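You operate a simulated robot arm through the tools that you are given. There is no shell and no other tool. Be economical: measure what you need, move in short steps, check, and stop when the job is done.

You are at the controls of a simulated two-armed robot. One attempt, no reset.

## Task
Brush the spilt rim clean, then set the white-filled mould on seat 1, the other filled one on seat 2.
Fine: the seats are the brown board's; the brush goes back in its block; the empty mould stays.

Only the result counts: the job must be done as asked and must still hold three seconds after the hand-in. Knocking over, shifting, dropping, spilling or breaking anything else fails it.

## Robot
Two 6-joint arms with two-finger parallel grippers on one trunk, on a base that drives. Base frame: it is fixed to the floor where the robot stands at the start and does not move with it; the origin is under the middle of the robot, x ahead of it, y to its left, z up. Units: mm, degrees, N and s.
The left shoulder is at the start at [280, 185, 1030], the right one opposite. With the tool pointing down near the work surface each hand reaches from about 540 to 920 mm from the robot's upright axis, wherever it stands, measured 20 degrees to its own side. Places, roughly: seat 1 of the brown board [1000, 0, 700]; seat 2 of the brown board [1200, 0, 700]. Payload 1.57 kg a hand.
The tool frame of a hand sits at the grasp point between the pads (the TCP): z along the fingers, y along the line on which they close. The tips reach 30 mm beyond it. Largest opening 80 mm; finger width 17, thickness 12; the body of the gripper, 40 by 82 mm, starts 80 mm behind the TCP.
Orientation is told as [roll, pitch, yaw] about the base's x, y, z axes, in that order, counted from this pose: with the fingers straight down and closing along the base's y, the tool's x points along the base's -x, its y along +y and its z along -z.

## Interface
- The arms move only by the tool apply_moves. It takes "left_steps", "right_steps" or both (then of equal length, played together; a hand with none holds still); each is a list of rows, each an object (a shift or turn left out is 0, a gripper value left out holds the last) with "dr": the turn, a rotation vector about the tool's x, y, z in degrees, a list of three; "xyz": the shift along the tool's x, y, z in mm, a list of three; "gripper": the gripper command, from -1 (fully open) to 1 (shut), values between in proportion. In form: [{"dr": [wx, wy, wz], "xyz": [tx, ty, tz], "gripper": gripper}, ...]. A call has 1 to 10 rows; each row shifts and turns the commanded pose from where the row before left it, along the tool's axes as they then stand. Each row takes 0.2 s and may step no farther than 50 mm and 8.6 degrees from the row before; otherwise, or with a gripper value out of range, the whole call is refused. Where a pose cannot be reached the arm comes as near as it can. A force on the tool above 40 N (or 10 N above the force at the start of the call, whichever is more), or a blocked arm, ends the call early, and 0.2 s more pass. The fingers move at their own pace (about 153 mm/s each) and stop on an object; they squeeze with about 43 N. The grip force told is the motor's: it shows also when the fingers shut on nothing. Time passes only in rows, and 0.2 s behind the last, so rows that do not move let the fingers close. The reply holds the time, the measured pose of the TCP, the force on the tool along the base axes, the opening and the grip force, in the units named above and with some noise, with the torque about the TCP (base axes, N m) and any sound that the robot's microphone picked up.
- Cameras (640 x 400 px; columns grow to the right, rows downward): "scene" is now at [227.5, 5.9, 1457.2]; the picture's right is [0.08, -1.00, 0.00], its down [-0.84, -0.07, -0.54] and it looks along [0.54, 0.04, -0.84] (base axes); focal length 264 px, centre (320, 200). "left" rides on the left gripper at [72, 7, -122] in its tool frame; the picture's right is [-0.09, 1.00, 0.00], its down [-0.84, -0.08, -0.54] and it looks along [-0.54, -0.05, 0.84] (tool axes); focal length 238 px, centre (320, 200). "right" rides on the right gripper at [72, -7, -122] in its tool frame; the picture's right is [0.09, 1.00, 0.00], its down [-0.84, 0.08, -0.54] and it looks along [-0.54, 0.05, 0.84] (tool axes); focal length 238 px, centre (320, 200). There is no depth. A picture from a camera that has moved, and an enlarged one, comes with that camera's place and axes in the base frame and with its lens.
- grab_frame(camera): a new picture of that camera. The clock stands still meanwhile.
- raise_lower(by): slides the trunk up (or, below 0, down) by that many mm; the arms and the scene camera ride with it, the base frame stays. It gives what a move gives, with no picture.
- base_move(legs): drives the robot by 1 to 6 legs, each [ahead, turn to the left] in mm and degrees, along the robot's own axes; the way and the turn of a leg run together, so that a leg with both is an arc; at most 1500 mm and 180 degrees a leg. The arms and the cameras ride along, it lands a little off, and it stops where it bumps. It gives what a move gives.
- pan_tilt(pan, tilt): turns the head with the scene camera to pan (to the left, within 86 degrees either way) and tilt (down, from -29 to 69), counted from straight ahead of the robot. It gives what a move gives.
- zoom(camera, box): a new picture of the part [left, top, right, bottom] of that camera's present view, enlarged. The clock stands still meanwhile.
- finish_job(): hands the job in; it is judged then, once.

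Go step by step. Nothing tells you exact positions but the pictures and the camera data: compare them with the known pose of the tool, close in by small moves and look again before you grip or let go. The budget is 120 turns and 108 pictures, counting those below and the enlarged ones. Unless the task says otherwise, let go and move clear before handing in, and close with one line.

The tools are called as a command line: name --argument value ..., lists and objects as JSON in quotes. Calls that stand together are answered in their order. apply_moves: Moves the arms, as the interface text tells. Its arguments: {"type":"object","properties":{"left_steps":{"type":"array","items":{"type":"object","properties":{"dr":{"type":"array","items":{"type":"number"}},"xyz":{"type":"array","items":{"type":"number"}},"gripper":{"type":"number"}}}},"right_steps":{"type":"array","items":{"type":"object","properties":{"dr":{"type":"array","items":{"type":"number"}},"xyz":{"type":"array","items":{"type":"number"}},"gripper":{"type":"number"}}}}},"required":[]} The other tools are called the same way: raise_lower (by) slides the trunk up or down; base_move (legs) drives the base; pan_tilt (pan, tilt) turns the head that bears the scene camera; grab_frame (camera) takes a picture; zoom (camera, box) takes an enlarged picture of a part of a camera's view; finish_job () hands the job in.

At the start:

```text
t: 0.0
left_tcp_pos: [524.9, 308.5, 1105.8]
left_tcp_rot: [0.0, 0.1, 0.0]
left_ft_force: [-0.2, 0.0, 0.0]
left_torque: [-0.01, 0.01, -0.02]
left_gripper_width: 79.8
left_grasp_force: 0.1
right_tcp_pos: [561.8, -234.5, 1022.1]
right_tcp_rot: [0.0, 0.0, 0.0]
right_ft_force: [-1.2, -0.3, 1.0]
right_torque: [0.0, 0.0, 0.0]
right_gripper_width: 80.0
right_grasp_force: 0.1
trunk travel left (down, up): [-725.0, 265.0]
robot x, y, heading: [1.6, -3.0, 0.0]
head pan, tilt: [4.7, 57.2]
```

scene: 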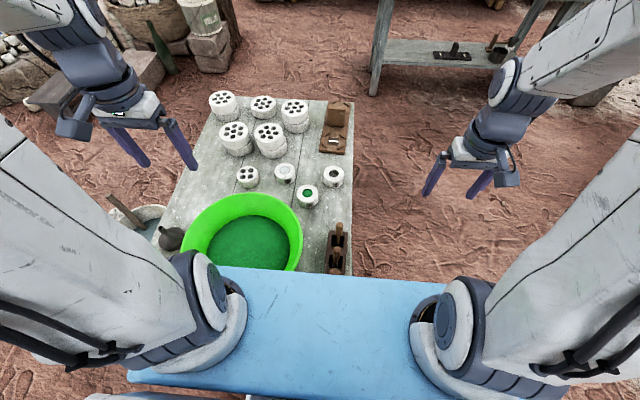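
right: 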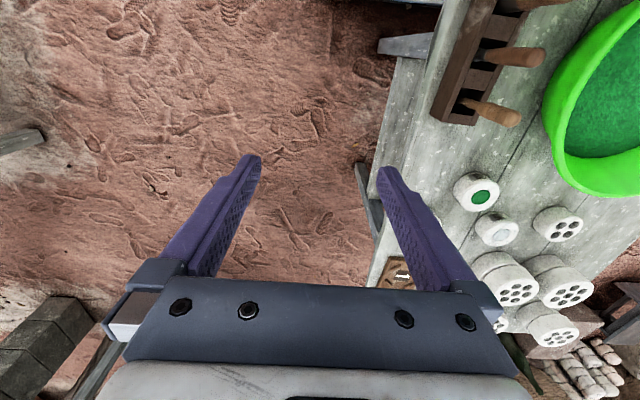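
left: 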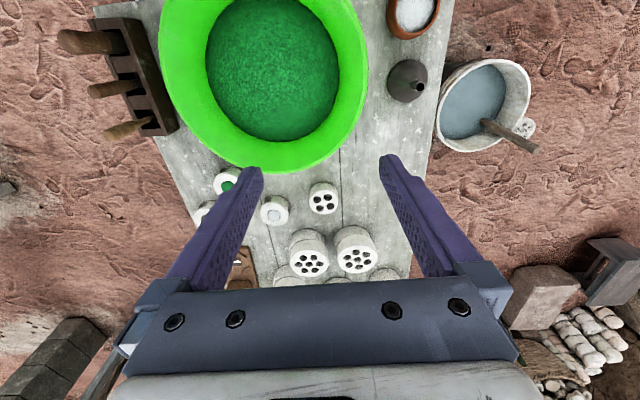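

The table is ahead with a green basin, three small moulds (green-filled, white-filled, one empty), a brush block on the right side, and a brown board. I'll take closer looks.

zoom --camera "scene" --box '[220, 90, 380, 190]'

zoom --camera "scene" --box '[220, 150, 380, 280]'

zoom --camera "scene" --box '[360, 0, 600, 120]'

zoom --camera "right" --box '[380, 0, 640, 300]'

```text
4.00 times, centred on (300, 140) of scene
camera zoom: at [227.5, 5.9, 1457.2], right [0.08, -1.0, 0.0], down [-0.84, -0.07, -0.54], along [0.54, 0.04, -0.84], focal length 1058 px, centre (400, 440)
```

zoom: 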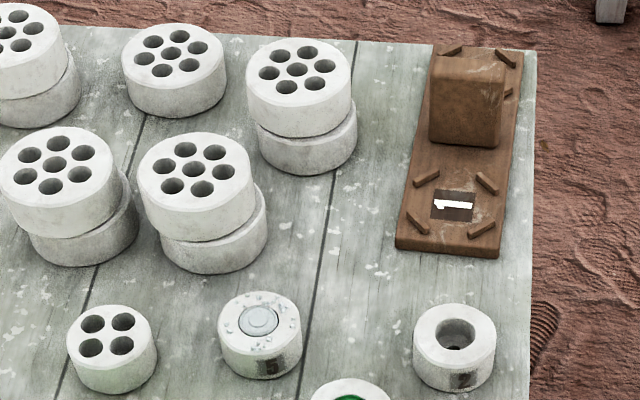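

```text
3.08 times, centred on (300, 215) of scene
camera zoom: at [227.5, 5.9, 1457.2], right [0.08, -1.0, 0.0], down [-0.84, -0.07, -0.54], along [0.54, 0.04, -0.84], focal length 814 px, centre (382, 154)
```

zoom: 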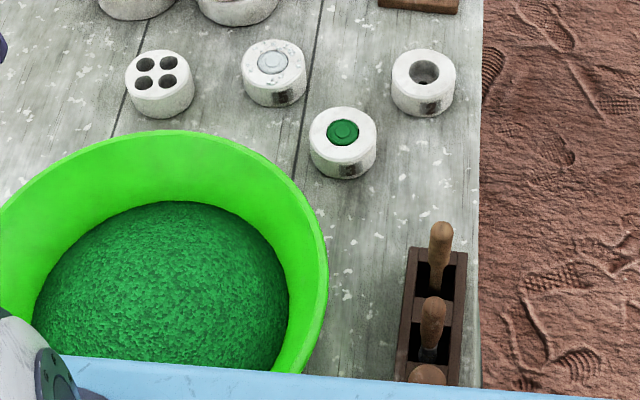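

```text
2.67 times, centred on (480, 60) of scene
camera zoom: at [227.5, 5.9, 1457.2], right [0.08, -1.0, 0.0], down [-0.84, -0.07, -0.54], along [0.54, 0.04, -0.84], focal length 705 px, centre (-107, 573)
```

zoom: 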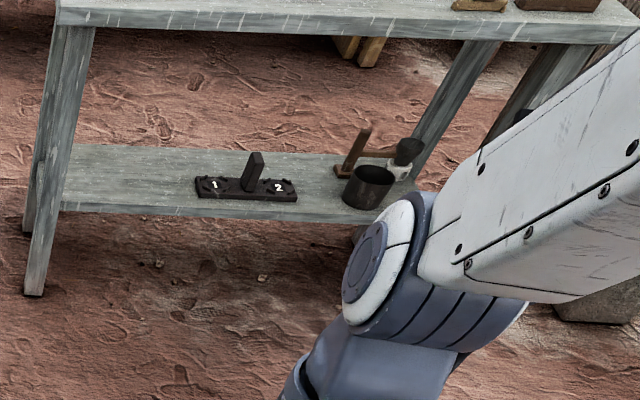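

```text
1.33 times, centred on (510, 150) of right
camera zoom: at [488.5, -242.5, 1142.9], right [-0.09, 1.0, 0.0], down [0.84, 0.08, 0.54], along [0.54, 0.05, -0.84], focal length 318 px, centre (67, 267)
```

zoom: 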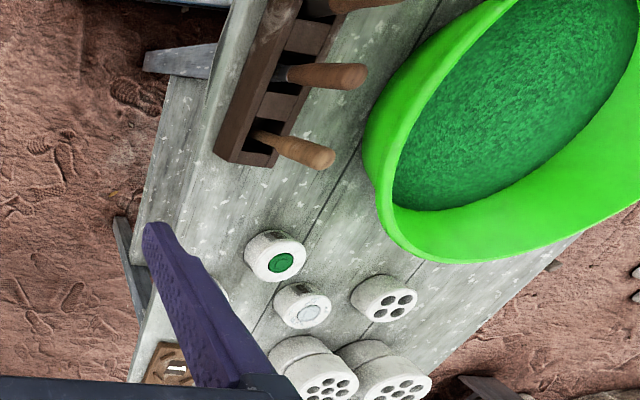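

Moulds: white ≈(832,182), green ≈(736,87), empty ≈(832,0); seats near (995,13)/(1180,5); brush block near (550,-25). Working from the table's right side looks best, so I check the free floor there.

pan_tilt --pan -75 --tilt 45

grab_frame --camera "scene"

```text
t: 1.5
left_tcp_pos: [525.4, 308.4, 1106.5]
left_tcp_rot: [-0.1, 0.1, 0.0]
left_ft_force: [0.4, 0.2, -0.6]
left_torque: [-0.05, -0.03, -0.01]
left_gripper_width: 79.8
left_grasp_force: 0.0
right_tcp_pos: [562.7, -235.1, 1020.9]
right_tcp_rot: [0.0, -0.1, -0.1]
right_ft_force: [0.5, 0.9, -0.2]
right_torque: [0.01, -0.01, -0.02]
right_gripper_width: 80.2
right_grasp_force: 0.0
trunk travel left (down, up): [-725.0, 265.0]
robot x, y, heading: [0.0, 1.0, 0.4]
head pan, tilt: [-75.0, 45.0]
```

```text
100 pictures are left
camera scene: at [179.0, -78.3, 1473.3], right [-0.97, -0.26, 0.0], down [-0.18, 0.68, -0.71], along [0.18, -0.68, -0.71], focal length 264 px, centre (320, 200)
```

scene: 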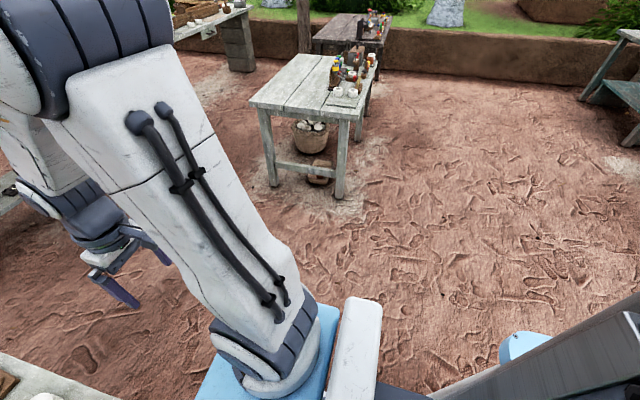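

Floor to the right is clear for more than a metre. I back off slightly and turn right first.

base_move --legs '[[-150, 0], [0, -90]]'

pan_tilt --pan 80 --tilt 50

grab_frame --camera "scene"

```text
t: 6.8
left_tcp_pos: [151.5, -527.4, 1105.1]
left_tcp_rot: [0.0, 0.0, -90.3]
left_ft_force: [0.1, -0.2, 0.3]
left_torque: [0.01, 0.02, 0.01]
left_gripper_width: 80.2
left_grasp_force: 0.0
right_tcp_pos: [-393.2, -558.4, 1022.2]
right_tcp_rot: [0.1, 0.1, -90.4]
right_ft_force: [0.4, 0.3, 0.2]
right_torque: [-0.01, 0.0, -0.03]
right_gripper_width: 80.1
right_grasp_force: 0.1
trunk travel left (down, up): [-725.0, 265.0]
robot x, y, heading: [-154.6, -0.3, -90.3]
head pan, tilt: [-75.0, 45.0]
```

```text
t: 9.2
left_tcp_pos: [151.1, -526.7, 1106.1]
left_tcp_rot: [-0.1, 0.0, -90.5]
left_ft_force: [-0.2, 0.3, -0.3]
left_torque: [0.0, 0.01, -0.01]
left_gripper_width: 79.7
left_grasp_force: 0.2
right_tcp_pos: [-392.5, -559.7, 1022.3]
right_tcp_rot: [0.0, 0.0, -90.4]
right_ft_force: [-0.9, -0.2, 0.8]
right_torque: [-0.01, 0.0, 0.01]
right_gripper_width: 80.0
right_grasp_force: 0.1
trunk travel left (down, up): [-725.0, 265.0]
robot x, y, heading: [-152.5, 0.1, -90.4]
head pan, tilt: [80.0, 50.0]
```

```text
99 pictures are left
camera scene: at [-80.9, -173.7, 1466.4], right [-0.18, -0.98, 0.0], down [-0.75, 0.14, -0.64], along [0.63, -0.12, -0.77], focal length 264 px, centre (320, 200)
```

scene: 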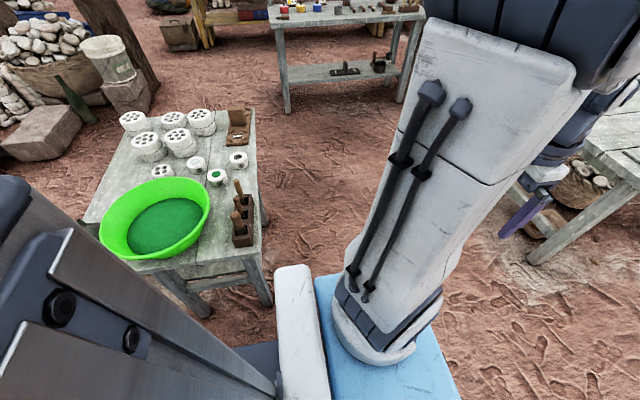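

Table's right edge is at about y=-70. I drive round to its right side and face it.

base_move --legs '[[640, 0], [0, 90], [1010, 0], [0, 90]]'

pan_tilt --pan 0 --tilt 57

grab_frame --camera "scene"

grab_frame --camera "left"

grab_frame --camera "right"

```text
t: 25.2
left_tcp_pos: [523.4, -114.3, 1105.3]
left_tcp_rot: [0.0, 0.0, 91.5]
left_ft_force: [-0.6, -0.8, -0.2]
left_torque: [0.02, 0.01, 0.04]
left_gripper_width: 80.1
left_grasp_force: 0.0
right_tcp_pos: [1066.7, -64.8, 1021.8]
right_tcp_rot: [0.0, 0.0, 91.5]
right_ft_force: [0.5, 0.6, 0.2]
right_torque: [-0.03, 0.02, 0.0]
right_gripper_width: 79.8
right_grasp_force: 0.1
trunk travel left (down, up): [-725.0, 265.0]
robot x, y, heading: [846.0, -635.4, 91.5]
head pan, tilt: [80.0, 50.0]
```

```text
t: 26.7
left_tcp_pos: [523.3, -114.3, 1105.1]
left_tcp_rot: [0.0, -0.1, 91.6]
left_ft_force: [0.3, -0.6, 0.4]
left_torque: [-0.03, 0.03, 0.03]
left_gripper_width: 79.8
left_grasp_force: 0.0
right_tcp_pos: [1065.8, -64.9, 1021.3]
right_tcp_rot: [-0.1, 0.0, 91.5]
right_ft_force: [0.1, -0.1, -0.1]
right_torque: [0.0, 0.01, -0.04]
right_gripper_width: 80.0
right_grasp_force: 0.0
trunk travel left (down, up): [-725.0, 265.0]
robot x, y, heading: [846.0, -638.1, 91.5]
head pan, tilt: [0.0, 57.0]
```

```text
98 pictures are left
camera scene: at [837.2, -401.8, 1457.4], right [1.0, 0.03, 0.0], down [0.02, -0.84, -0.54], along [-0.01, 0.54, -0.84], focal length 264 px, centre (320, 200)
```

scene: 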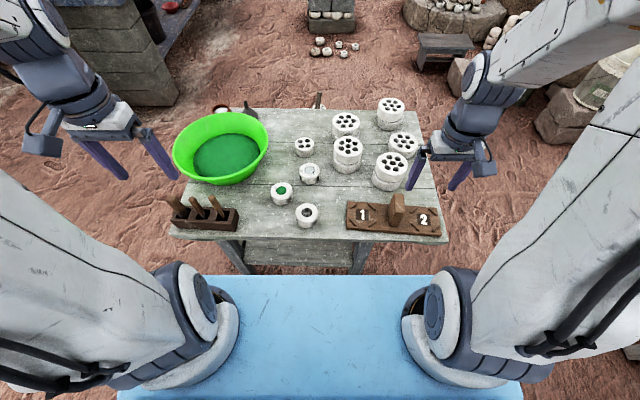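

```text
97 pictures are left
camera left: at [519.2, -186.3, 1228.1], right [-1.0, 0.07, 0.0], down [0.06, 0.84, 0.54], along [0.04, 0.54, -0.84], focal length 238 px, centre (320, 200)
```

left: 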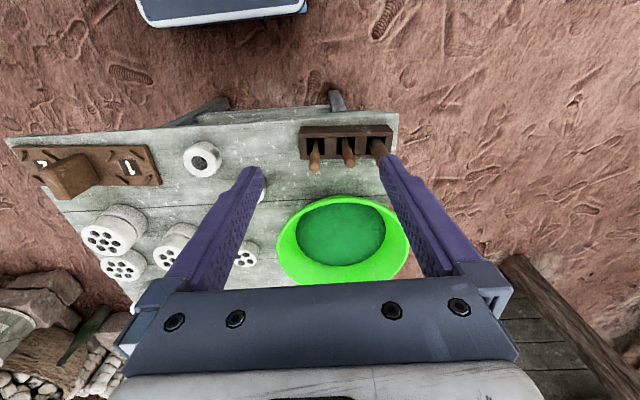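

```text
96 pictures are left
camera right: at [1073.9, -136.8, 1142.9], right [-0.99, -0.12, 0.0], down [-0.1, 0.83, 0.54], along [-0.06, 0.54, -0.84], focal length 238 px, centre (320, 200)
```

right: 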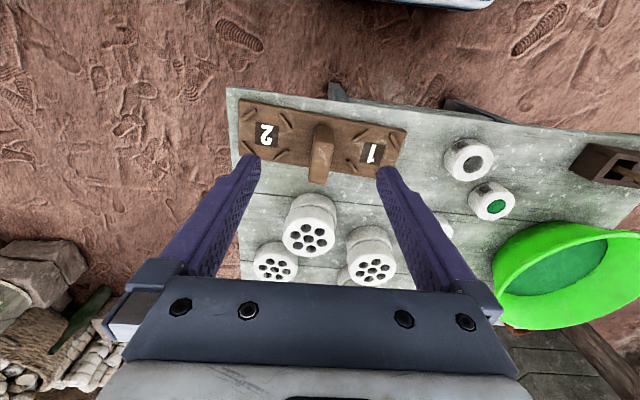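

Excellent view; both seats and all moulds are within reach. Now details of the tool block and the moulds.

zoom --camera "scene" --box '[155, 180, 255, 240]'

zoom --camera "scene" --box '[260, 140, 360, 240]'

zoom --camera "scene" --box '[340, 150, 450, 240]'

zoom --camera "left" --box '[290, 110, 410, 190]'

```text
6.40 times, centred on (205, 210) of scene
camera zoom: at [837.2, -401.8, 1457.4], right [1.0, 0.03, 0.0], down [0.02, -0.84, -0.54], along [-0.01, 0.54, -0.84], focal length 1692 px, centre (1056, 136)
```

zoom: 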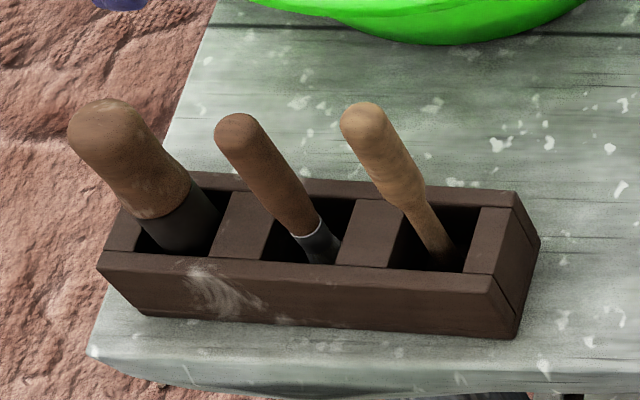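

```text
4.00 times, centred on (310, 190) of scene
camera zoom: at [837.2, -401.8, 1457.4], right [1.0, 0.03, 0.0], down [0.02, -0.84, -0.54], along [-0.01, 0.54, -0.84], focal length 1058 px, centre (360, 240)
```

zoom: 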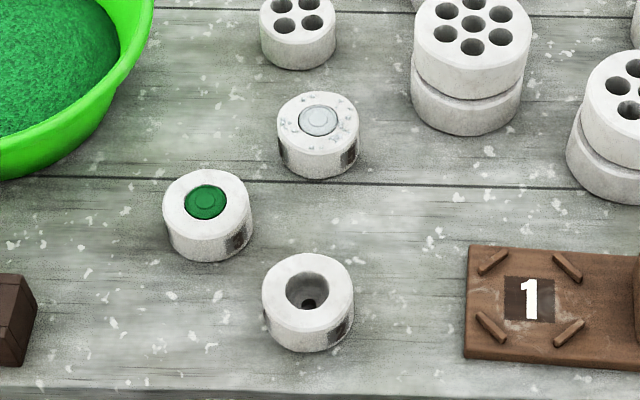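

```text
4.44 times, centred on (395, 195) of scene
camera zoom: at [837.2, -401.8, 1457.4], right [1.0, 0.03, 0.0], down [0.02, -0.84, -0.54], along [-0.01, 0.54, -0.84], focal length 1175 px, centre (-13, 222)
```

zoom: 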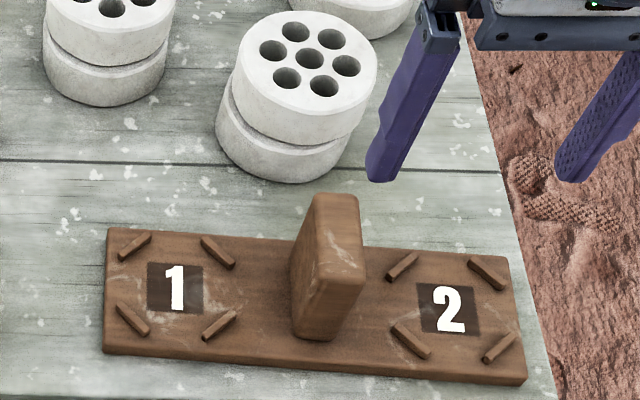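

```text
5.00 times, centred on (350, 150) of left
camera zoom: at [519.2, -186.3, 1228.1], right [-1.0, 0.07, 0.0], down [0.06, 0.84, 0.54], along [0.04, 0.54, -0.84], focal length 1192 px, centre (170, 450)
```

zoom: 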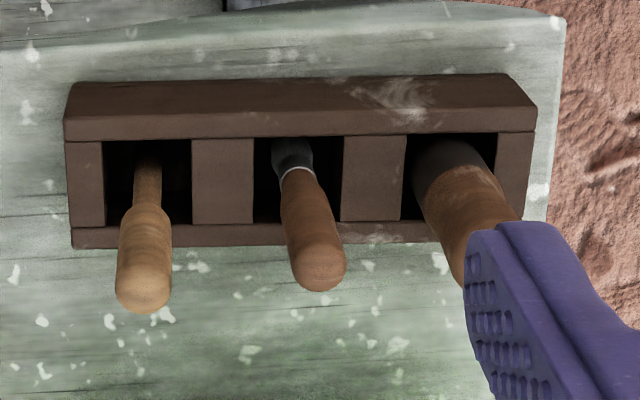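

Three handled tools stand in the block; I need to see which one is a brush. I lower the left hand for a look.

apply_moves --left_steps '[{"xyz": [25, 12, 40]}, {"xyz": [25, 12, 40]}, {"xyz": [25, 12, 40]}, {"xyz": [15, 10, 30]}]'

grab_frame --camera "left"

```text
t: 27.7
left_tcp_pos: [471.6, -197.2, 958.8]
left_tcp_rot: [-0.1, 0.0, 91.3]
left_ft_force: [-0.2, 0.0, 0.3]
left_torque: [0.04, 0.0, -0.04]
left_gripper_width: 80.0
left_grasp_force: 0.1
left hand out of reach, approached as far as the arm can: row 4
right_tcp_pos: [1066.3, -65.0, 1021.9]
right_tcp_rot: [0.0, 0.0, 91.3]
right_ft_force: [-0.2, 0.1, 0.2]
right_torque: [0.03, -0.03, -0.01]
right_gripper_width: 80.1
right_grasp_force: 0.0
trunk travel left (down, up): [-725.0, 265.0]
robot x, y, heading: [847.0, -629.5, 91.6]
head pan, tilt: [0.0, 57.0]
```

```text
91 pictures are left
camera left: at [467.1, -269.4, 1081.6], right [-1.0, 0.07, 0.0], down [0.06, 0.84, 0.54], along [0.04, 0.54, -0.84], focal length 238 px, centre (320, 200)
```

left: 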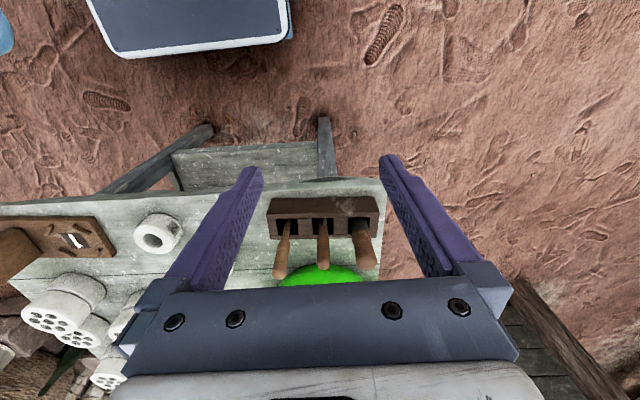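

apply_moves --left_steps '[{"xyz": [-48, 0, 0]}, {"xyz": [-48, 0, -5]}, {"dr": [0, 8, 0], "xyz": [-45, 0, 0]}, {"dr": [0, 8, 0]}, {"dr": [0, 8, 0]}, {"dr": [0, 6, 0]}]'

grab_frame --camera "left"

```text
t: 29.1
left_tcp_pos: [468.6, -57.3, 963.4]
left_tcp_rot: [0.1, 30.1, 91.4]
left_ft_force: [0.0, -0.2, -0.3]
left_torque: [0.01, -0.03, 0.0]
left_gripper_width: 79.8
left_grasp_force: 0.0
right_tcp_pos: [1066.7, -64.6, 1021.5]
right_tcp_rot: [0.1, 0.1, 91.6]
right_ft_force: [-0.3, -0.1, -0.2]
right_torque: [-0.01, -0.02, 0.02]
right_gripper_width: 80.0
right_grasp_force: 0.0
trunk travel left (down, up): [-725.0, 265.0]
robot x, y, heading: [845.6, -632.2, 91.3]
head pan, tilt: [0.0, 57.0]
```

```text
90 pictures are left
camera left: at [462.0, -58.3, 1105.2], right [-1.0, 0.05, -0.05], down [0.05, 1.0, 0.05], along [0.05, 0.05, -1.0], focal length 238 px, centre (320, 200)
```

left: 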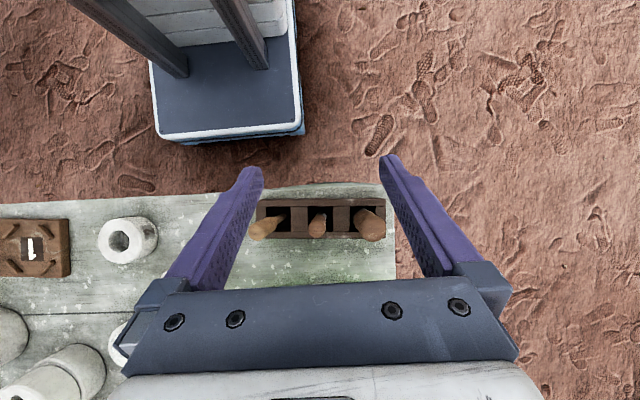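

zoom --camera "left" --box '[245, 185, 405, 255]'

```text
4.00 times, centred on (325, 220) of left
camera zoom: at [462.0, -58.3, 1105.2], right [-1.0, 0.05, -0.05], down [0.05, 1.0, 0.05], along [0.05, 0.05, -1.0], focal length 953 px, centre (300, 120)
```

zoom: 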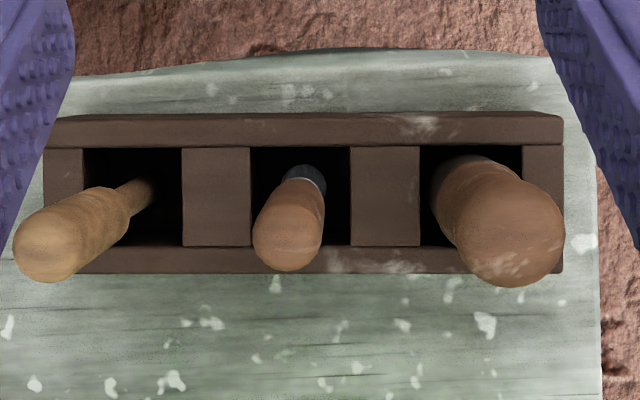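

The middle tool has a ferrule like a brush, standing vertical at about (480,-14), top z≈855. I straighten the hand, narrow the grip and go above it.

apply_moves --left_steps '[{"dr": [0, -8, 0], "gripper": 0.0}, {"dr": [0, -8, 0]}, {"dr": [0, -8, 0]}, {"dr": [0, -6, 0]}, {"xyz": [-43, -12.4, 0]}, {"xyz": [0, 0, 40]}]'

grab_frame --camera "left"

zoom --camera "scene" --box '[140, 130, 260, 250]'

```text
t: 30.5
left_tcp_pos: [477.6, -14.7, 923.5]
left_tcp_rot: [-0.1, 0.0, 91.5]
left_ft_force: [-0.3, -1.1, 0.6]
left_torque: [0.04, 0.02, -0.02]
left_gripper_width: 39.9
left_grasp_force: 0.0
right_tcp_pos: [1066.5, -65.3, 1021.2]
right_tcp_rot: [0.0, 0.0, 91.5]
right_ft_force: [0.9, 0.1, -0.2]
right_torque: [0.01, -0.04, -0.02]
right_gripper_width: 79.9
right_grasp_force: 0.0
trunk travel left (down, up): [-725.0, 265.0]
robot x, y, heading: [843.5, -632.2, 91.4]
head pan, tilt: [0.0, 57.0]
```

```text
88 pictures are left
camera left: at [474.5, -85.5, 1044.7], right [-1.0, 0.07, 0.0], down [0.06, 0.84, 0.54], along [0.04, 0.54, -0.84], focal length 238 px, centre (320, 200)
```

left: 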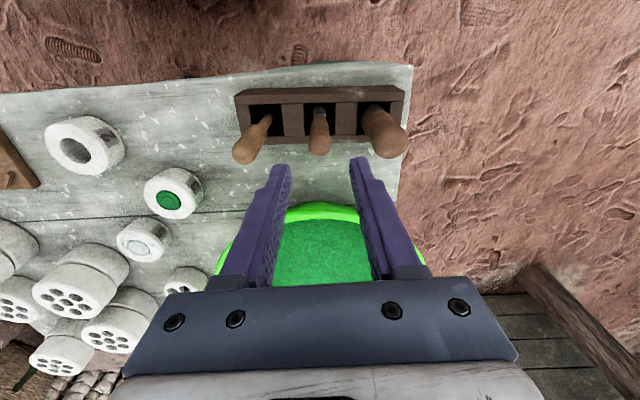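

```text
3.33 times, centred on (200, 190) of scene
camera zoom: at [837.5, -402.0, 1457.5], right [1.0, 0.03, 0.0], down [0.02, -0.84, -0.54], along [-0.01, 0.54, -0.84], focal length 881 px, centre (720, 233)
```

zoom: 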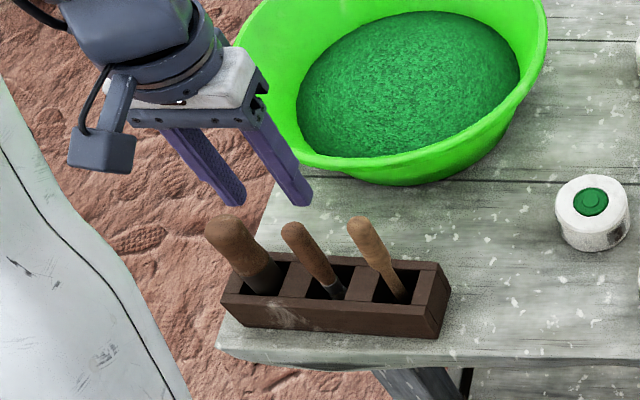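

Aligned above the middle handle. Descending around it and closing.

apply_moves --left_steps '[{"xyz": [0, -2, 35]}, {"xyz": [0, 0, 35]}, {"xyz": [0, 0, 25]}, {}]'

zoom --camera "left" --box '[220, 80, 420, 220]'

zoom --camera "scene" --box '[150, 150, 250, 250]'

```text
t: 31.5
left_tcp_pos: [481.4, -13.5, 827.7]
left_tcp_rot: [0.0, 0.0, 91.5]
left_ft_force: [-0.6, -0.8, 0.4]
left_torque: [0.0, 0.0, 0.0]
left_gripper_width: 39.7
left_grasp_force: 0.1
right_tcp_pos: [1066.5, -63.6, 1020.7]
right_tcp_rot: [0.0, 0.0, 91.6]
right_ft_force: [0.1, 0.0, 0.4]
right_torque: [-0.01, 0.05, 0.02]
right_gripper_width: 79.8
right_grasp_force: 0.0
trunk travel left (down, up): [-725.0, 265.0]
robot x, y, heading: [845.3, -631.1, 91.7]
head pan, tilt: [0.0, 57.0]
```

```text
2.86 times, centred on (320, 150) of left
camera zoom: at [477.7, -84.8, 949.8], right [-1.0, 0.07, 0.0], down [0.06, 0.84, 0.54], along [0.04, 0.54, -0.84], focal length 681 px, centre (320, 343)
```

zoom: 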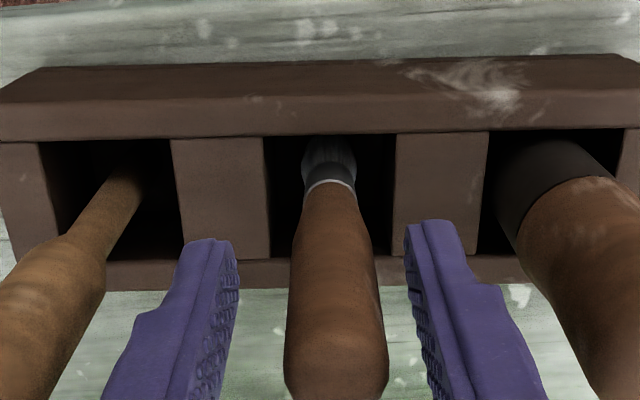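

```text
4.00 times, centred on (200, 200) of scene
camera zoom: at [837.2, -401.6, 1457.4], right [1.0, 0.03, 0.0], down [0.02, -0.84, -0.54], along [-0.01, 0.54, -0.84], focal length 1058 px, centre (800, 200)
```

zoom: 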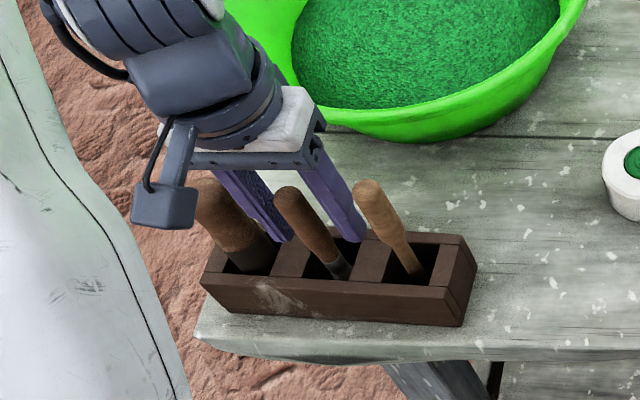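

It is the brush (bristles visible below the ferrule) and centred between the fingers. Closing.

apply_moves --left_steps '[{"xyz": [2.5, 0, 0]}, {"gripper": 1.0}, {}, {}]'

```text
t: 32.5
left_tcp_pos: [481.9, -17.5, 828.8]
left_tcp_rot: [0.2, -0.1, 91.5]
left_ft_force: [-0.5, -0.2, 1.8]
left_torque: [0.02, 0.06, 0.01]
left_gripper_width: 17.2
left_grasp_force: 32.3
right_tcp_pos: [1066.8, -64.1, 1021.2]
right_tcp_rot: [0.0, 0.0, 91.5]
right_ft_force: [0.7, 0.5, -0.4]
right_torque: [0.04, 0.01, -0.03]
right_gripper_width: 79.8
right_grasp_force: 0.1
trunk travel left (down, up): [-725.0, 265.0]
robot x, y, heading: [845.8, -634.2, 91.5]
head pan, tilt: [0.0, 57.0]
```

apply_moves --left_steps '[{"xyz": [0, 0, -15]}, {"xyz": [0, 0, -35]}, {"xyz": [0, 0, -40]}, {"xyz": [0, 0, -40]}, {"xyz": [0, 0, -30]}]'

zoom --camera "scene" --box '[120, 100, 260, 240]'

grab_frame --camera "left"

```text
t: 33.7
left_tcp_pos: [482.3, -19.0, 988.6]
left_tcp_rot: [0.0, 0.0, 91.5]
left_ft_force: [0.1, 0.3, 0.0]
left_torque: [0.0, -0.02, 0.03]
left_gripper_width: 16.8
left_grasp_force: 32.2
right_tcp_pos: [1067.2, -64.5, 1021.1]
right_tcp_rot: [0.0, 0.0, 91.6]
right_ft_force: [0.3, 0.4, -0.6]
right_torque: [-0.02, -0.01, 0.04]
right_gripper_width: 79.9
right_grasp_force: 0.2
trunk travel left (down, up): [-725.0, 265.0]
robot x, y, heading: [846.0, -631.9, 91.3]
head pan, tilt: [0.0, 57.0]
```

```text
2.86 times, centred on (190, 170) of scene
camera zoom: at [837.2, -401.7, 1457.4], right [1.0, 0.03, 0.0], down [0.02, -0.84, -0.54], along [-0.01, 0.54, -0.84], focal length 755 px, centre (691, 286)
```

zoom: 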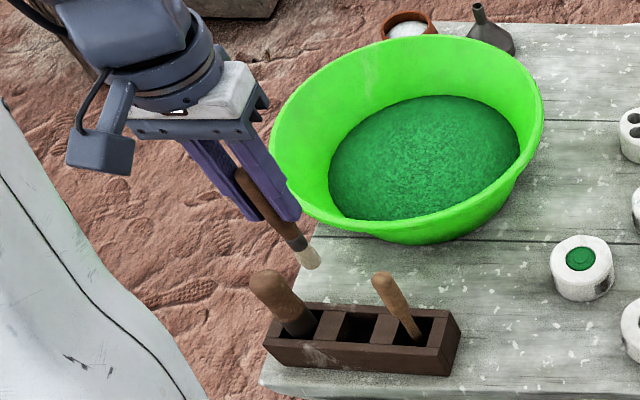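

```text
83 pictures are left
camera left: at [478.4, -89.5, 1110.5], right [-1.0, 0.07, 0.0], down [0.06, 0.84, 0.54], along [0.04, 0.54, -0.84], focal length 238 px, centre (320, 200)
```

left: 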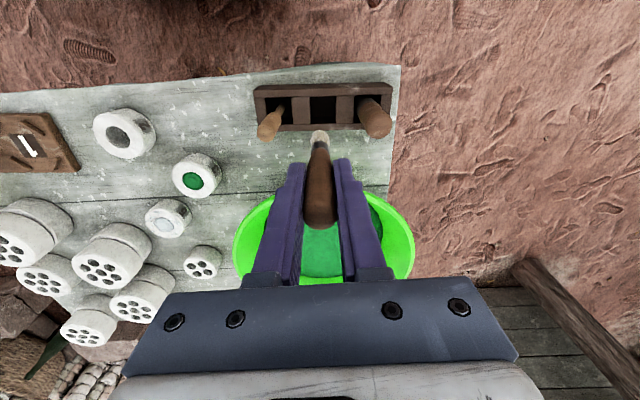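

The brush is free, bristle tip ≈107 mm below the TCP. White mould's top is at about (790,165,750). I carry the brush there, still well above, and look.

apply_moves --left_steps '[{"xyz": [-21.3, -44.6, 0]}, {"xyz": [-21.3, -44.6, 0]}, {"xyz": [-21.3, -44.6, 0]}, {"xyz": [-21.3, -44.6, 0]}, {"xyz": [-21.3, -44.6, 0]}, {"xyz": [-21.3, -44.6, 0]}, {"xyz": [-21.3, -44.6, 0]}, {"xyz": [0, 0, 40]}, {"xyz": [0, 0, 30]}]'

grab_frame --camera "left"

zoom --camera "scene" --box '[260, 120, 360, 220]'

grab_frame --camera "right"

```text
t: 35.7
left_tcp_pos: [791.9, 140.6, 919.0]
left_tcp_rot: [0.1, 0.0, 91.5]
left_ft_force: [-0.1, 0.9, 0.0]
left_torque: [-0.03, -0.01, 0.01]
left_gripper_width: 17.3
left_grasp_force: 32.6
right_tcp_pos: [1068.2, -63.9, 1023.0]
right_tcp_rot: [0.0, 0.0, 91.5]
right_ft_force: [-1.1, 0.8, 0.3]
right_torque: [-0.02, 0.02, -0.03]
right_gripper_width: 79.8
right_grasp_force: 0.0
trunk travel left (down, up): [-725.0, 265.0]
robot x, y, heading: [839.9, -629.0, 91.2]
head pan, tilt: [0.0, 57.0]
```

```text
82 pictures are left
camera left: at [788.4, 68.5, 1040.0], right [-1.0, 0.07, 0.0], down [0.06, 0.84, 0.54], along [0.04, 0.54, -0.84], focal length 238 px, centre (320, 200)
```

left: 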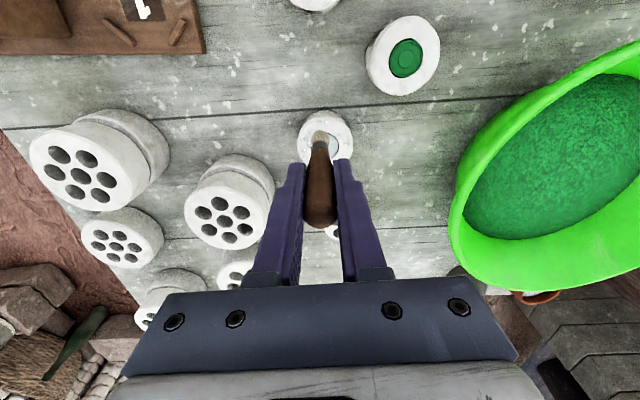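

```text
4.00 times, centred on (310, 170) of scene
camera zoom: at [837.3, -401.8, 1457.4], right [1.0, 0.03, 0.0], down [0.02, -0.84, -0.54], along [-0.01, 0.54, -0.84], focal length 1058 px, centre (360, 320)
```

zoom: 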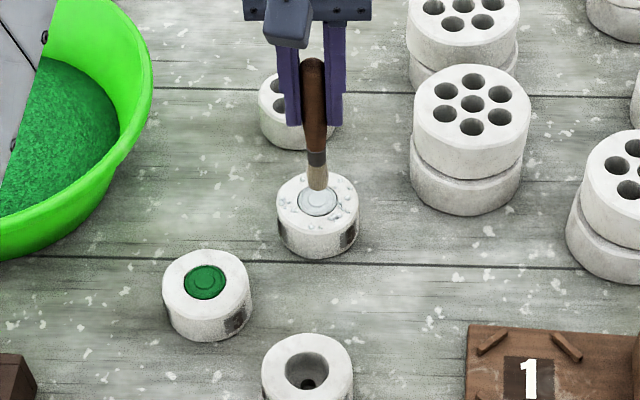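

```text
80 pictures are left
camera right: at [1074.0, -136.8, 1142.9], right [-0.99, -0.12, 0.0], down [-0.1, 0.83, 0.54], along [-0.06, 0.54, -0.84], focal length 238 px, centre (320, 200)
```

right: 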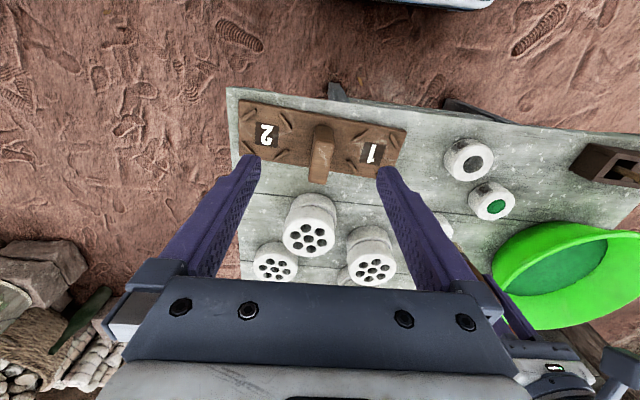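

zoom --camera "left" --box '[275, 90, 375, 190]'

zoom --camera "scene" --box '[290, 150, 330, 190]'

```text
4.00 times, centred on (325, 140) of left
camera zoom: at [788.4, 68.5, 1040.0], right [-1.0, 0.07, 0.0], down [0.06, 0.84, 0.54], along [0.04, 0.54, -0.84], focal length 953 px, centre (300, 440)
```

zoom: 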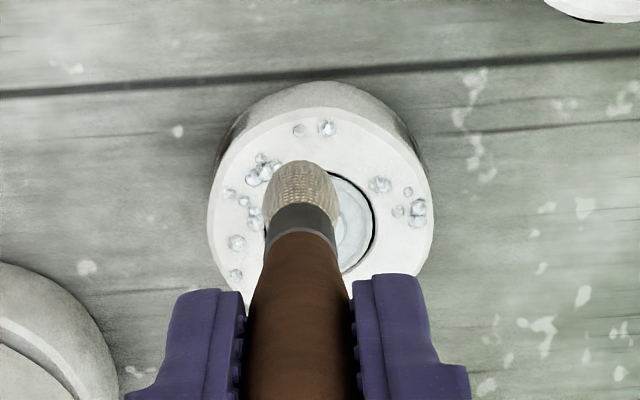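

```text
10.00 times, centred on (310, 170) of scene
camera zoom: at [837.3, -401.8, 1457.4], right [1.0, 0.03, 0.0], down [0.02, -0.84, -0.54], along [-0.01, 0.54, -0.84], focal length 2644 px, centre (420, 500)
```

zoom: 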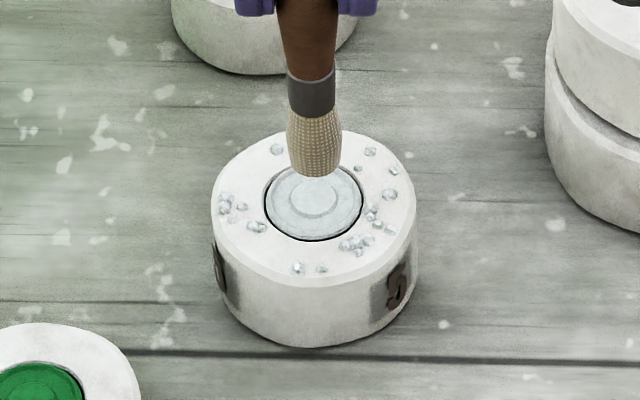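

White mould centre ≈(790,171), top z≈750, Ø70, fill radius ≈17; brush tip ≈112 mm below TCP. Granules lie all round the rim. I lower the bristles onto the near side of the rim at radius 26.

apply_moves --left_steps '[{"xyz": [-7, 4, 0]}, {"xyz": [0, 0, 25]}, {"xyz": [0, 0, 20]}, {"xyz": [0, 0, 10]}, {"xyz": [0, 0, 3]}]'

zoom --camera "scene" --box '[290, 150, 330, 190]'

zoom --camera "left" --box '[275, 90, 375, 190]'

```text
t: 36.9
left_tcp_pos: [785.8, 146.0, 860.8]
left_tcp_rot: [0.0, 0.0, 91.5]
left_ft_force: [-1.3, -3.5, 8.9]
left_torque: [-0.22, 0.04, 0.02]
left_gripper_width: 17.2
left_grasp_force: 32.8
right_tcp_pos: [1065.4, -64.6, 1024.0]
right_tcp_rot: [0.0, 0.0, 91.5]
right_ft_force: [-0.2, 0.5, 0.4]
right_torque: [-0.02, 0.01, 0.0]
right_gripper_width: 80.0
right_grasp_force: 0.0
trunk travel left (down, up): [-725.0, 265.0]
robot x, y, heading: [844.5, -630.0, 91.4]
head pan, tilt: [0.0, 57.0]
```

```text
10.00 times, centred on (310, 170) of scene
camera zoom: at [837.3, -402.2, 1457.7], right [1.0, 0.03, 0.0], down [0.02, -0.84, -0.54], along [-0.01, 0.54, -0.84], focal length 2644 px, centre (420, 500)
```

zoom: 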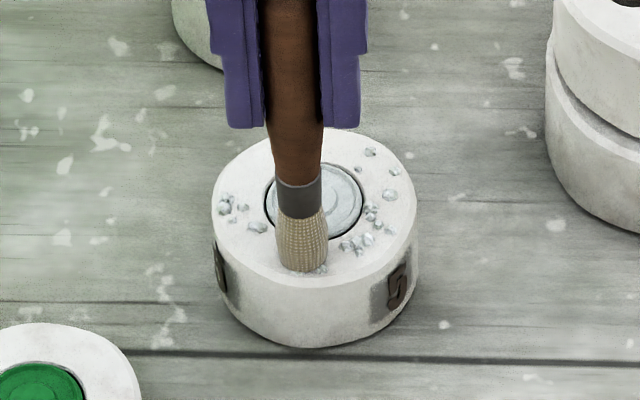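

```text
4.00 times, centred on (325, 140) of left
camera zoom: at [782.0, 74.7, 983.3], right [-1.0, 0.07, 0.0], down [0.06, 0.84, 0.54], along [0.04, 0.54, -0.84], focal length 953 px, centre (300, 440)
```

zoom: 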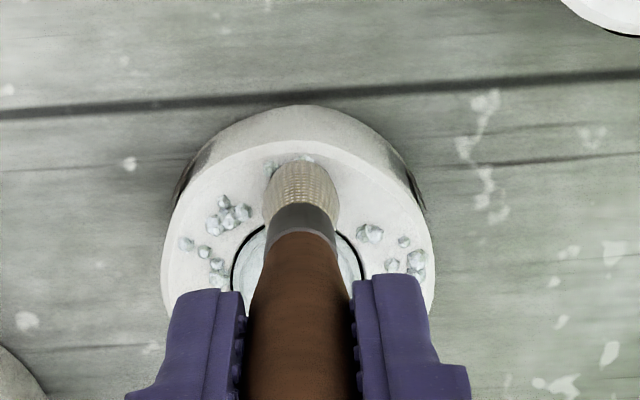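

Light contact (≈9 N). I sweep round the rim in a circle, pressing slightly less.

apply_moves --left_steps '[{"xyz": [-2.7, -12.1, -0.7]}, {"xyz": [-5.4, -8.6, 0]}, {"xyz": [-8.4, -5.8, 0]}, {"xyz": [-9.8, -2.3, 0]}, {"xyz": [-10, 1.7, 0]}, {"xyz": [-8.6, 5.4, 0]}, {"xyz": [-5.8, 8.4, 0]}, {"xyz": [-2.3, 9.8, 0]}, {"xyz": [1.7, 10, 0]}, {"xyz": [5.4, 8.6, 0]}]'

zoom --camera "scene" --box '[290, 150, 330, 190]'

```text
t: 39.1
left_tcp_pos: [767.8, 191.6, 861.8]
left_tcp_rot: [0.0, 0.1, 91.5]
left_ft_force: [-0.3, -1.4, -0.1]
left_torque: [-0.03, 0.0, -0.05]
left_gripper_width: 17.2
left_grasp_force: 31.6
right_tcp_pos: [1065.9, -64.5, 1022.1]
right_tcp_rot: [0.0, 0.0, 91.5]
right_ft_force: [0.3, -0.5, -0.4]
right_torque: [-0.01, 0.03, -0.03]
right_gripper_width: 79.8
right_grasp_force: 0.0
trunk travel left (down, up): [-725.0, 265.0]
robot x, y, heading: [845.3, -630.2, 91.5]
head pan, tilt: [0.0, 57.0]
```

```text
10.00 times, centred on (310, 170) of scene
camera zoom: at [837.3, -401.7, 1457.4], right [1.0, 0.03, 0.0], down [0.02, -0.84, -0.54], along [-0.01, 0.54, -0.84], focal length 2644 px, centre (420, 500)
```

zoom: 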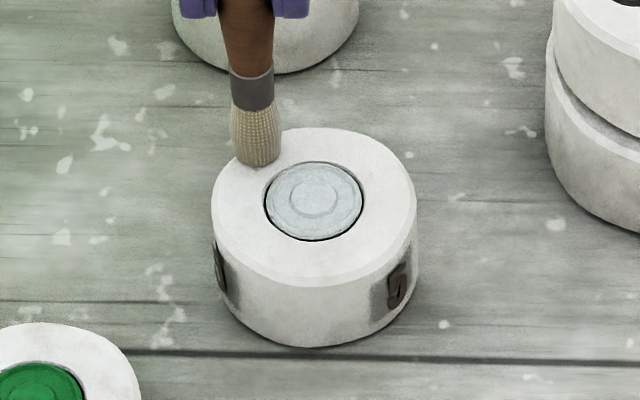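

The rim already looks clean; I finish the circle and lift.

apply_moves --left_steps '[{"xyz": [8.4, 5.8, 0.3]}, {"xyz": [9.8, 2.3, 0]}, {"xyz": [10, -1.7, 0]}, {"xyz": [8.6, -5.4, 0]}, {"xyz": [5.8, -8.4, 0]}, {"xyz": [2.3, -9.8, 0]}, {"xyz": [0, 0, -40]}, {"xyz": [0, 0, -45]}, {"xyz": [0, 0, -41]}]'

zoom --camera "scene" --box '[290, 150, 330, 190]'

grab_frame --camera "left"

```text
t: 41.1
left_tcp_pos: [785.9, 146.3, 987.7]
left_tcp_rot: [0.0, 0.2, 91.5]
left_ft_force: [-0.3, -0.1, 0.5]
left_torque: [-0.01, -0.04, 0.0]
left_gripper_width: 17.2
left_grasp_force: 32.1
right_tcp_pos: [1066.7, -64.9, 1020.5]
right_tcp_rot: [0.0, -0.1, 91.5]
right_ft_force: [-0.4, -0.1, -0.4]
right_torque: [0.01, 0.01, -0.02]
right_gripper_width: 79.8
right_grasp_force: 0.1
trunk travel left (down, up): [-725.0, 265.0]
robot x, y, heading: [845.3, -634.9, 91.5]
head pan, tilt: [0.0, 57.0]
```

```text
10.00 times, centred on (310, 170) of scene
camera zoom: at [837.3, -401.7, 1457.4], right [1.0, 0.03, 0.0], down [0.02, -0.84, -0.54], along [-0.01, 0.54, -0.84], focal length 2644 px, centre (420, 500)
```

zoom: 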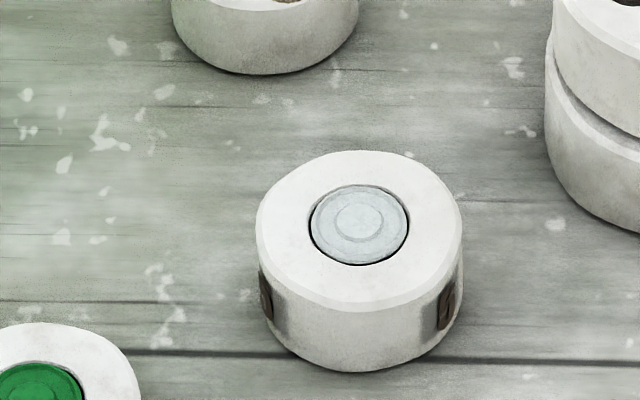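

```text
73 pictures are left
camera left: at [782.2, 75.7, 1109.7], right [-1.0, 0.07, 0.0], down [0.06, 0.84, 0.54], along [0.04, 0.54, -0.84], focal length 238 px, centre (320, 200)
```

left: 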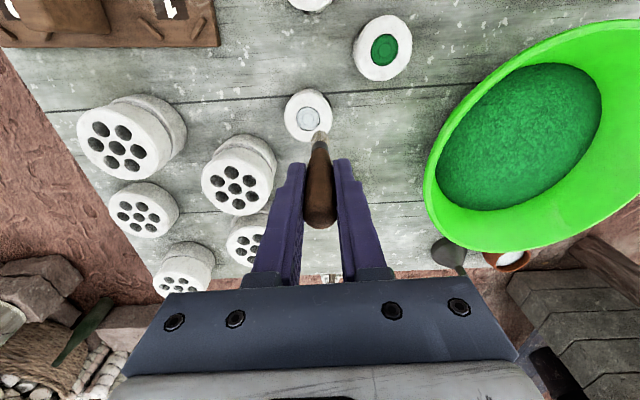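

Rim is clean (mould slid ~16 mm, no matter). Now I return the brush above its slot.

apply_moves --left_steps '[{"xyz": [22.4, 44, 0]}, {"xyz": [22.4, 44, 0]}, {"xyz": [22.4, 44, 0]}, {"xyz": [22.4, 44, 0]}, {"xyz": [22.4, 44, 0]}, {"xyz": [22.4, 44, 0]}, {"xyz": [22.4, 44, 0]}, {}]'

zoom --camera "left" --box '[240, 50, 400, 150]'

zoom --camera "scene" --box '[120, 100, 260, 240]'

```text
t: 42.9
left_tcp_pos: [483.8, -17.0, 988.8]
left_tcp_rot: [0.0, 0.1, 91.4]
left_ft_force: [-0.5, 0.3, -0.7]
left_torque: [0.0, -0.02, -0.02]
left_gripper_width: 17.1
left_grasp_force: 32.4
right_tcp_pos: [1066.1, -64.1, 1022.6]
right_tcp_rot: [0.1, 0.0, 91.5]
right_ft_force: [-0.8, -0.3, 1.2]
right_torque: [0.0, 0.01, 0.04]
right_gripper_width: 79.8
right_grasp_force: 0.1
trunk travel left (down, up): [-725.0, 265.0]
robot x, y, heading: [845.7, -632.2, 91.5]
head pan, tilt: [0.0, 57.0]
```

```text
4.00 times, centred on (320, 100) of left
camera zoom: at [479.2, -89.4, 1110.7], right [-1.0, 0.07, 0.0], down [0.06, 0.84, 0.54], along [0.04, 0.54, -0.84], focal length 953 px, centre (320, 600)
```

zoom: 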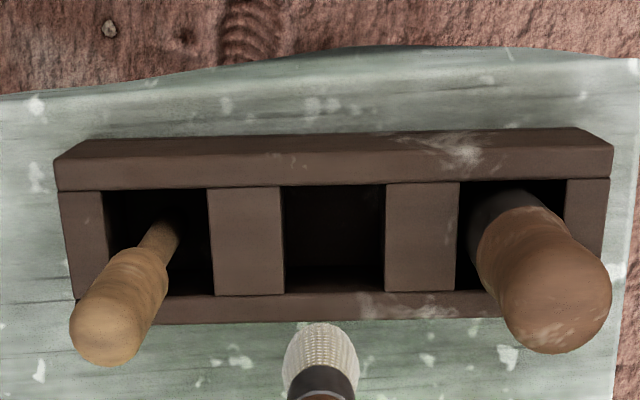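

```text
2.86 times, centred on (190, 170) of scene
camera zoom: at [837.0, -401.9, 1457.4], right [1.0, 0.03, 0.0], down [0.02, -0.84, -0.54], along [-0.01, 0.54, -0.84], focal length 755 px, centre (691, 286)
```

zoom: 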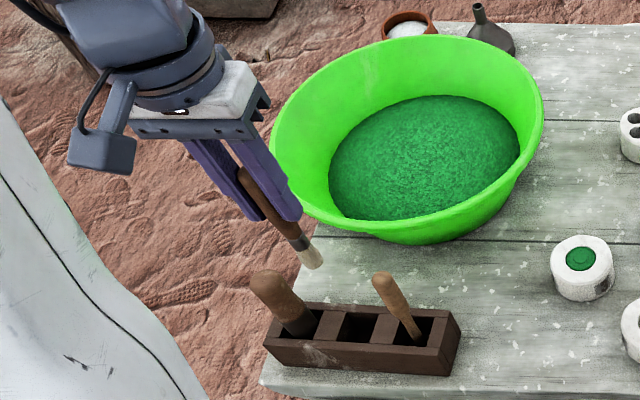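

Tip is in line with the slot; I nudge slightly to the slot's middle and lower.

apply_moves --left_steps '[{"xyz": [-4, 2, 40]}, {"xyz": [0, 0, 40]}, {}]'

zoom --camera "left" --box '[240, 50, 400, 150]'

zoom --camera "scene" --box '[160, 160, 240, 240]'

```text
t: 43.7
left_tcp_pos: [481.8, -11.8, 909.0]
left_tcp_rot: [0.1, 0.0, 91.6]
left_ft_force: [-0.1, 0.6, 0.4]
left_torque: [-0.01, 0.01, 0.02]
left_gripper_width: 16.8
left_grasp_force: 31.3
right_tcp_pos: [1065.6, -64.3, 1022.1]
right_tcp_rot: [0.0, 0.0, 91.5]
right_ft_force: [-0.3, -0.5, 0.3]
right_torque: [-0.05, -0.02, 0.0]
right_gripper_width: 80.0
right_grasp_force: 0.0
trunk travel left (down, up): [-725.0, 265.0]
robot x, y, heading: [844.0, -634.7, 91.4]
head pan, tilt: [0.0, 57.0]
```

```text
4.00 times, centred on (320, 100) of left
camera zoom: at [477.4, -84.3, 1031.3], right [-1.0, 0.07, 0.0], down [0.06, 0.84, 0.54], along [0.04, 0.54, -0.84], focal length 953 px, centre (320, 600)
```

zoom: 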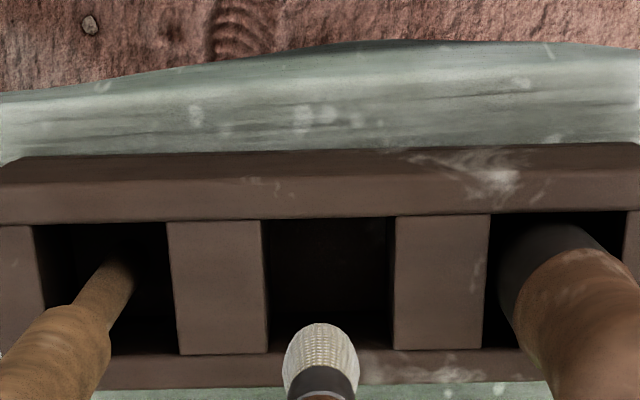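

```text
5.00 times, centred on (200, 200) of scene
camera zoom: at [837.1, -401.6, 1457.4], right [1.0, 0.03, 0.0], down [0.02, -0.84, -0.54], along [-0.01, 0.54, -0.84], focal length 1322 px, centre (920, 200)
```

zoom: 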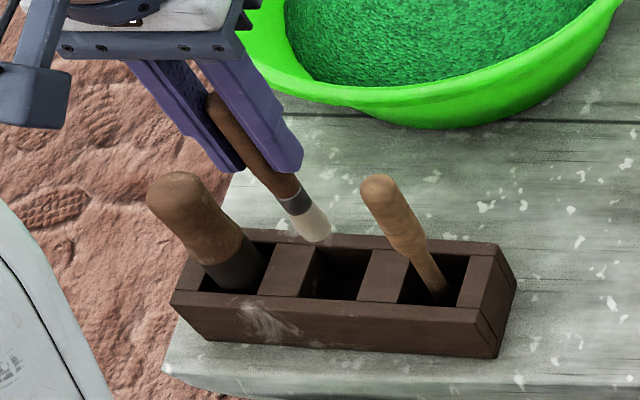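

apply_moves --left_steps '[{"xyz": [0, 3, 25]}, {"xyz": [0, 0, 25]}, {"xyz": [0, 0, 20]}, {"xyz": [0, 0, 7]}]'

zoom --camera "scene" --box '[160, 160, 240, 240]'

```text
t: 44.7
left_tcp_pos: [478.6, -12.4, 831.8]
left_tcp_rot: [-0.1, 0.0, 91.5]
left_ft_force: [-0.4, -2.7, 8.2]
left_torque: [-0.16, -0.06, -0.02]
left_gripper_width: 17.0
left_grasp_force: 31.5
right_tcp_pos: [1066.1, -63.9, 1021.4]
right_tcp_rot: [0.0, 0.0, 91.5]
right_ft_force: [-0.5, 0.4, 0.5]
right_torque: [0.02, 0.0, 0.0]
right_gripper_width: 79.9
right_grasp_force: 0.0
trunk travel left (down, up): [-725.0, 265.0]
robot x, y, heading: [844.0, -630.0, 91.6]
head pan, tilt: [0.0, 57.0]
```

```text
5.00 times, centred on (200, 200) of scene
camera zoom: at [837.4, -402.1, 1457.7], right [1.0, 0.03, 0.0], down [0.02, -0.84, -0.54], along [-0.01, 0.54, -0.84], focal length 1322 px, centre (920, 200)
```

zoom: 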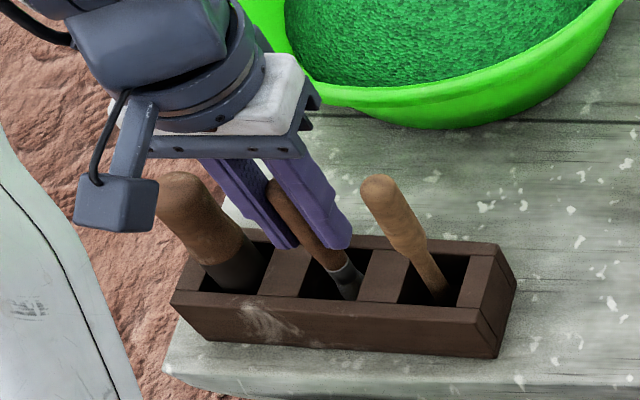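

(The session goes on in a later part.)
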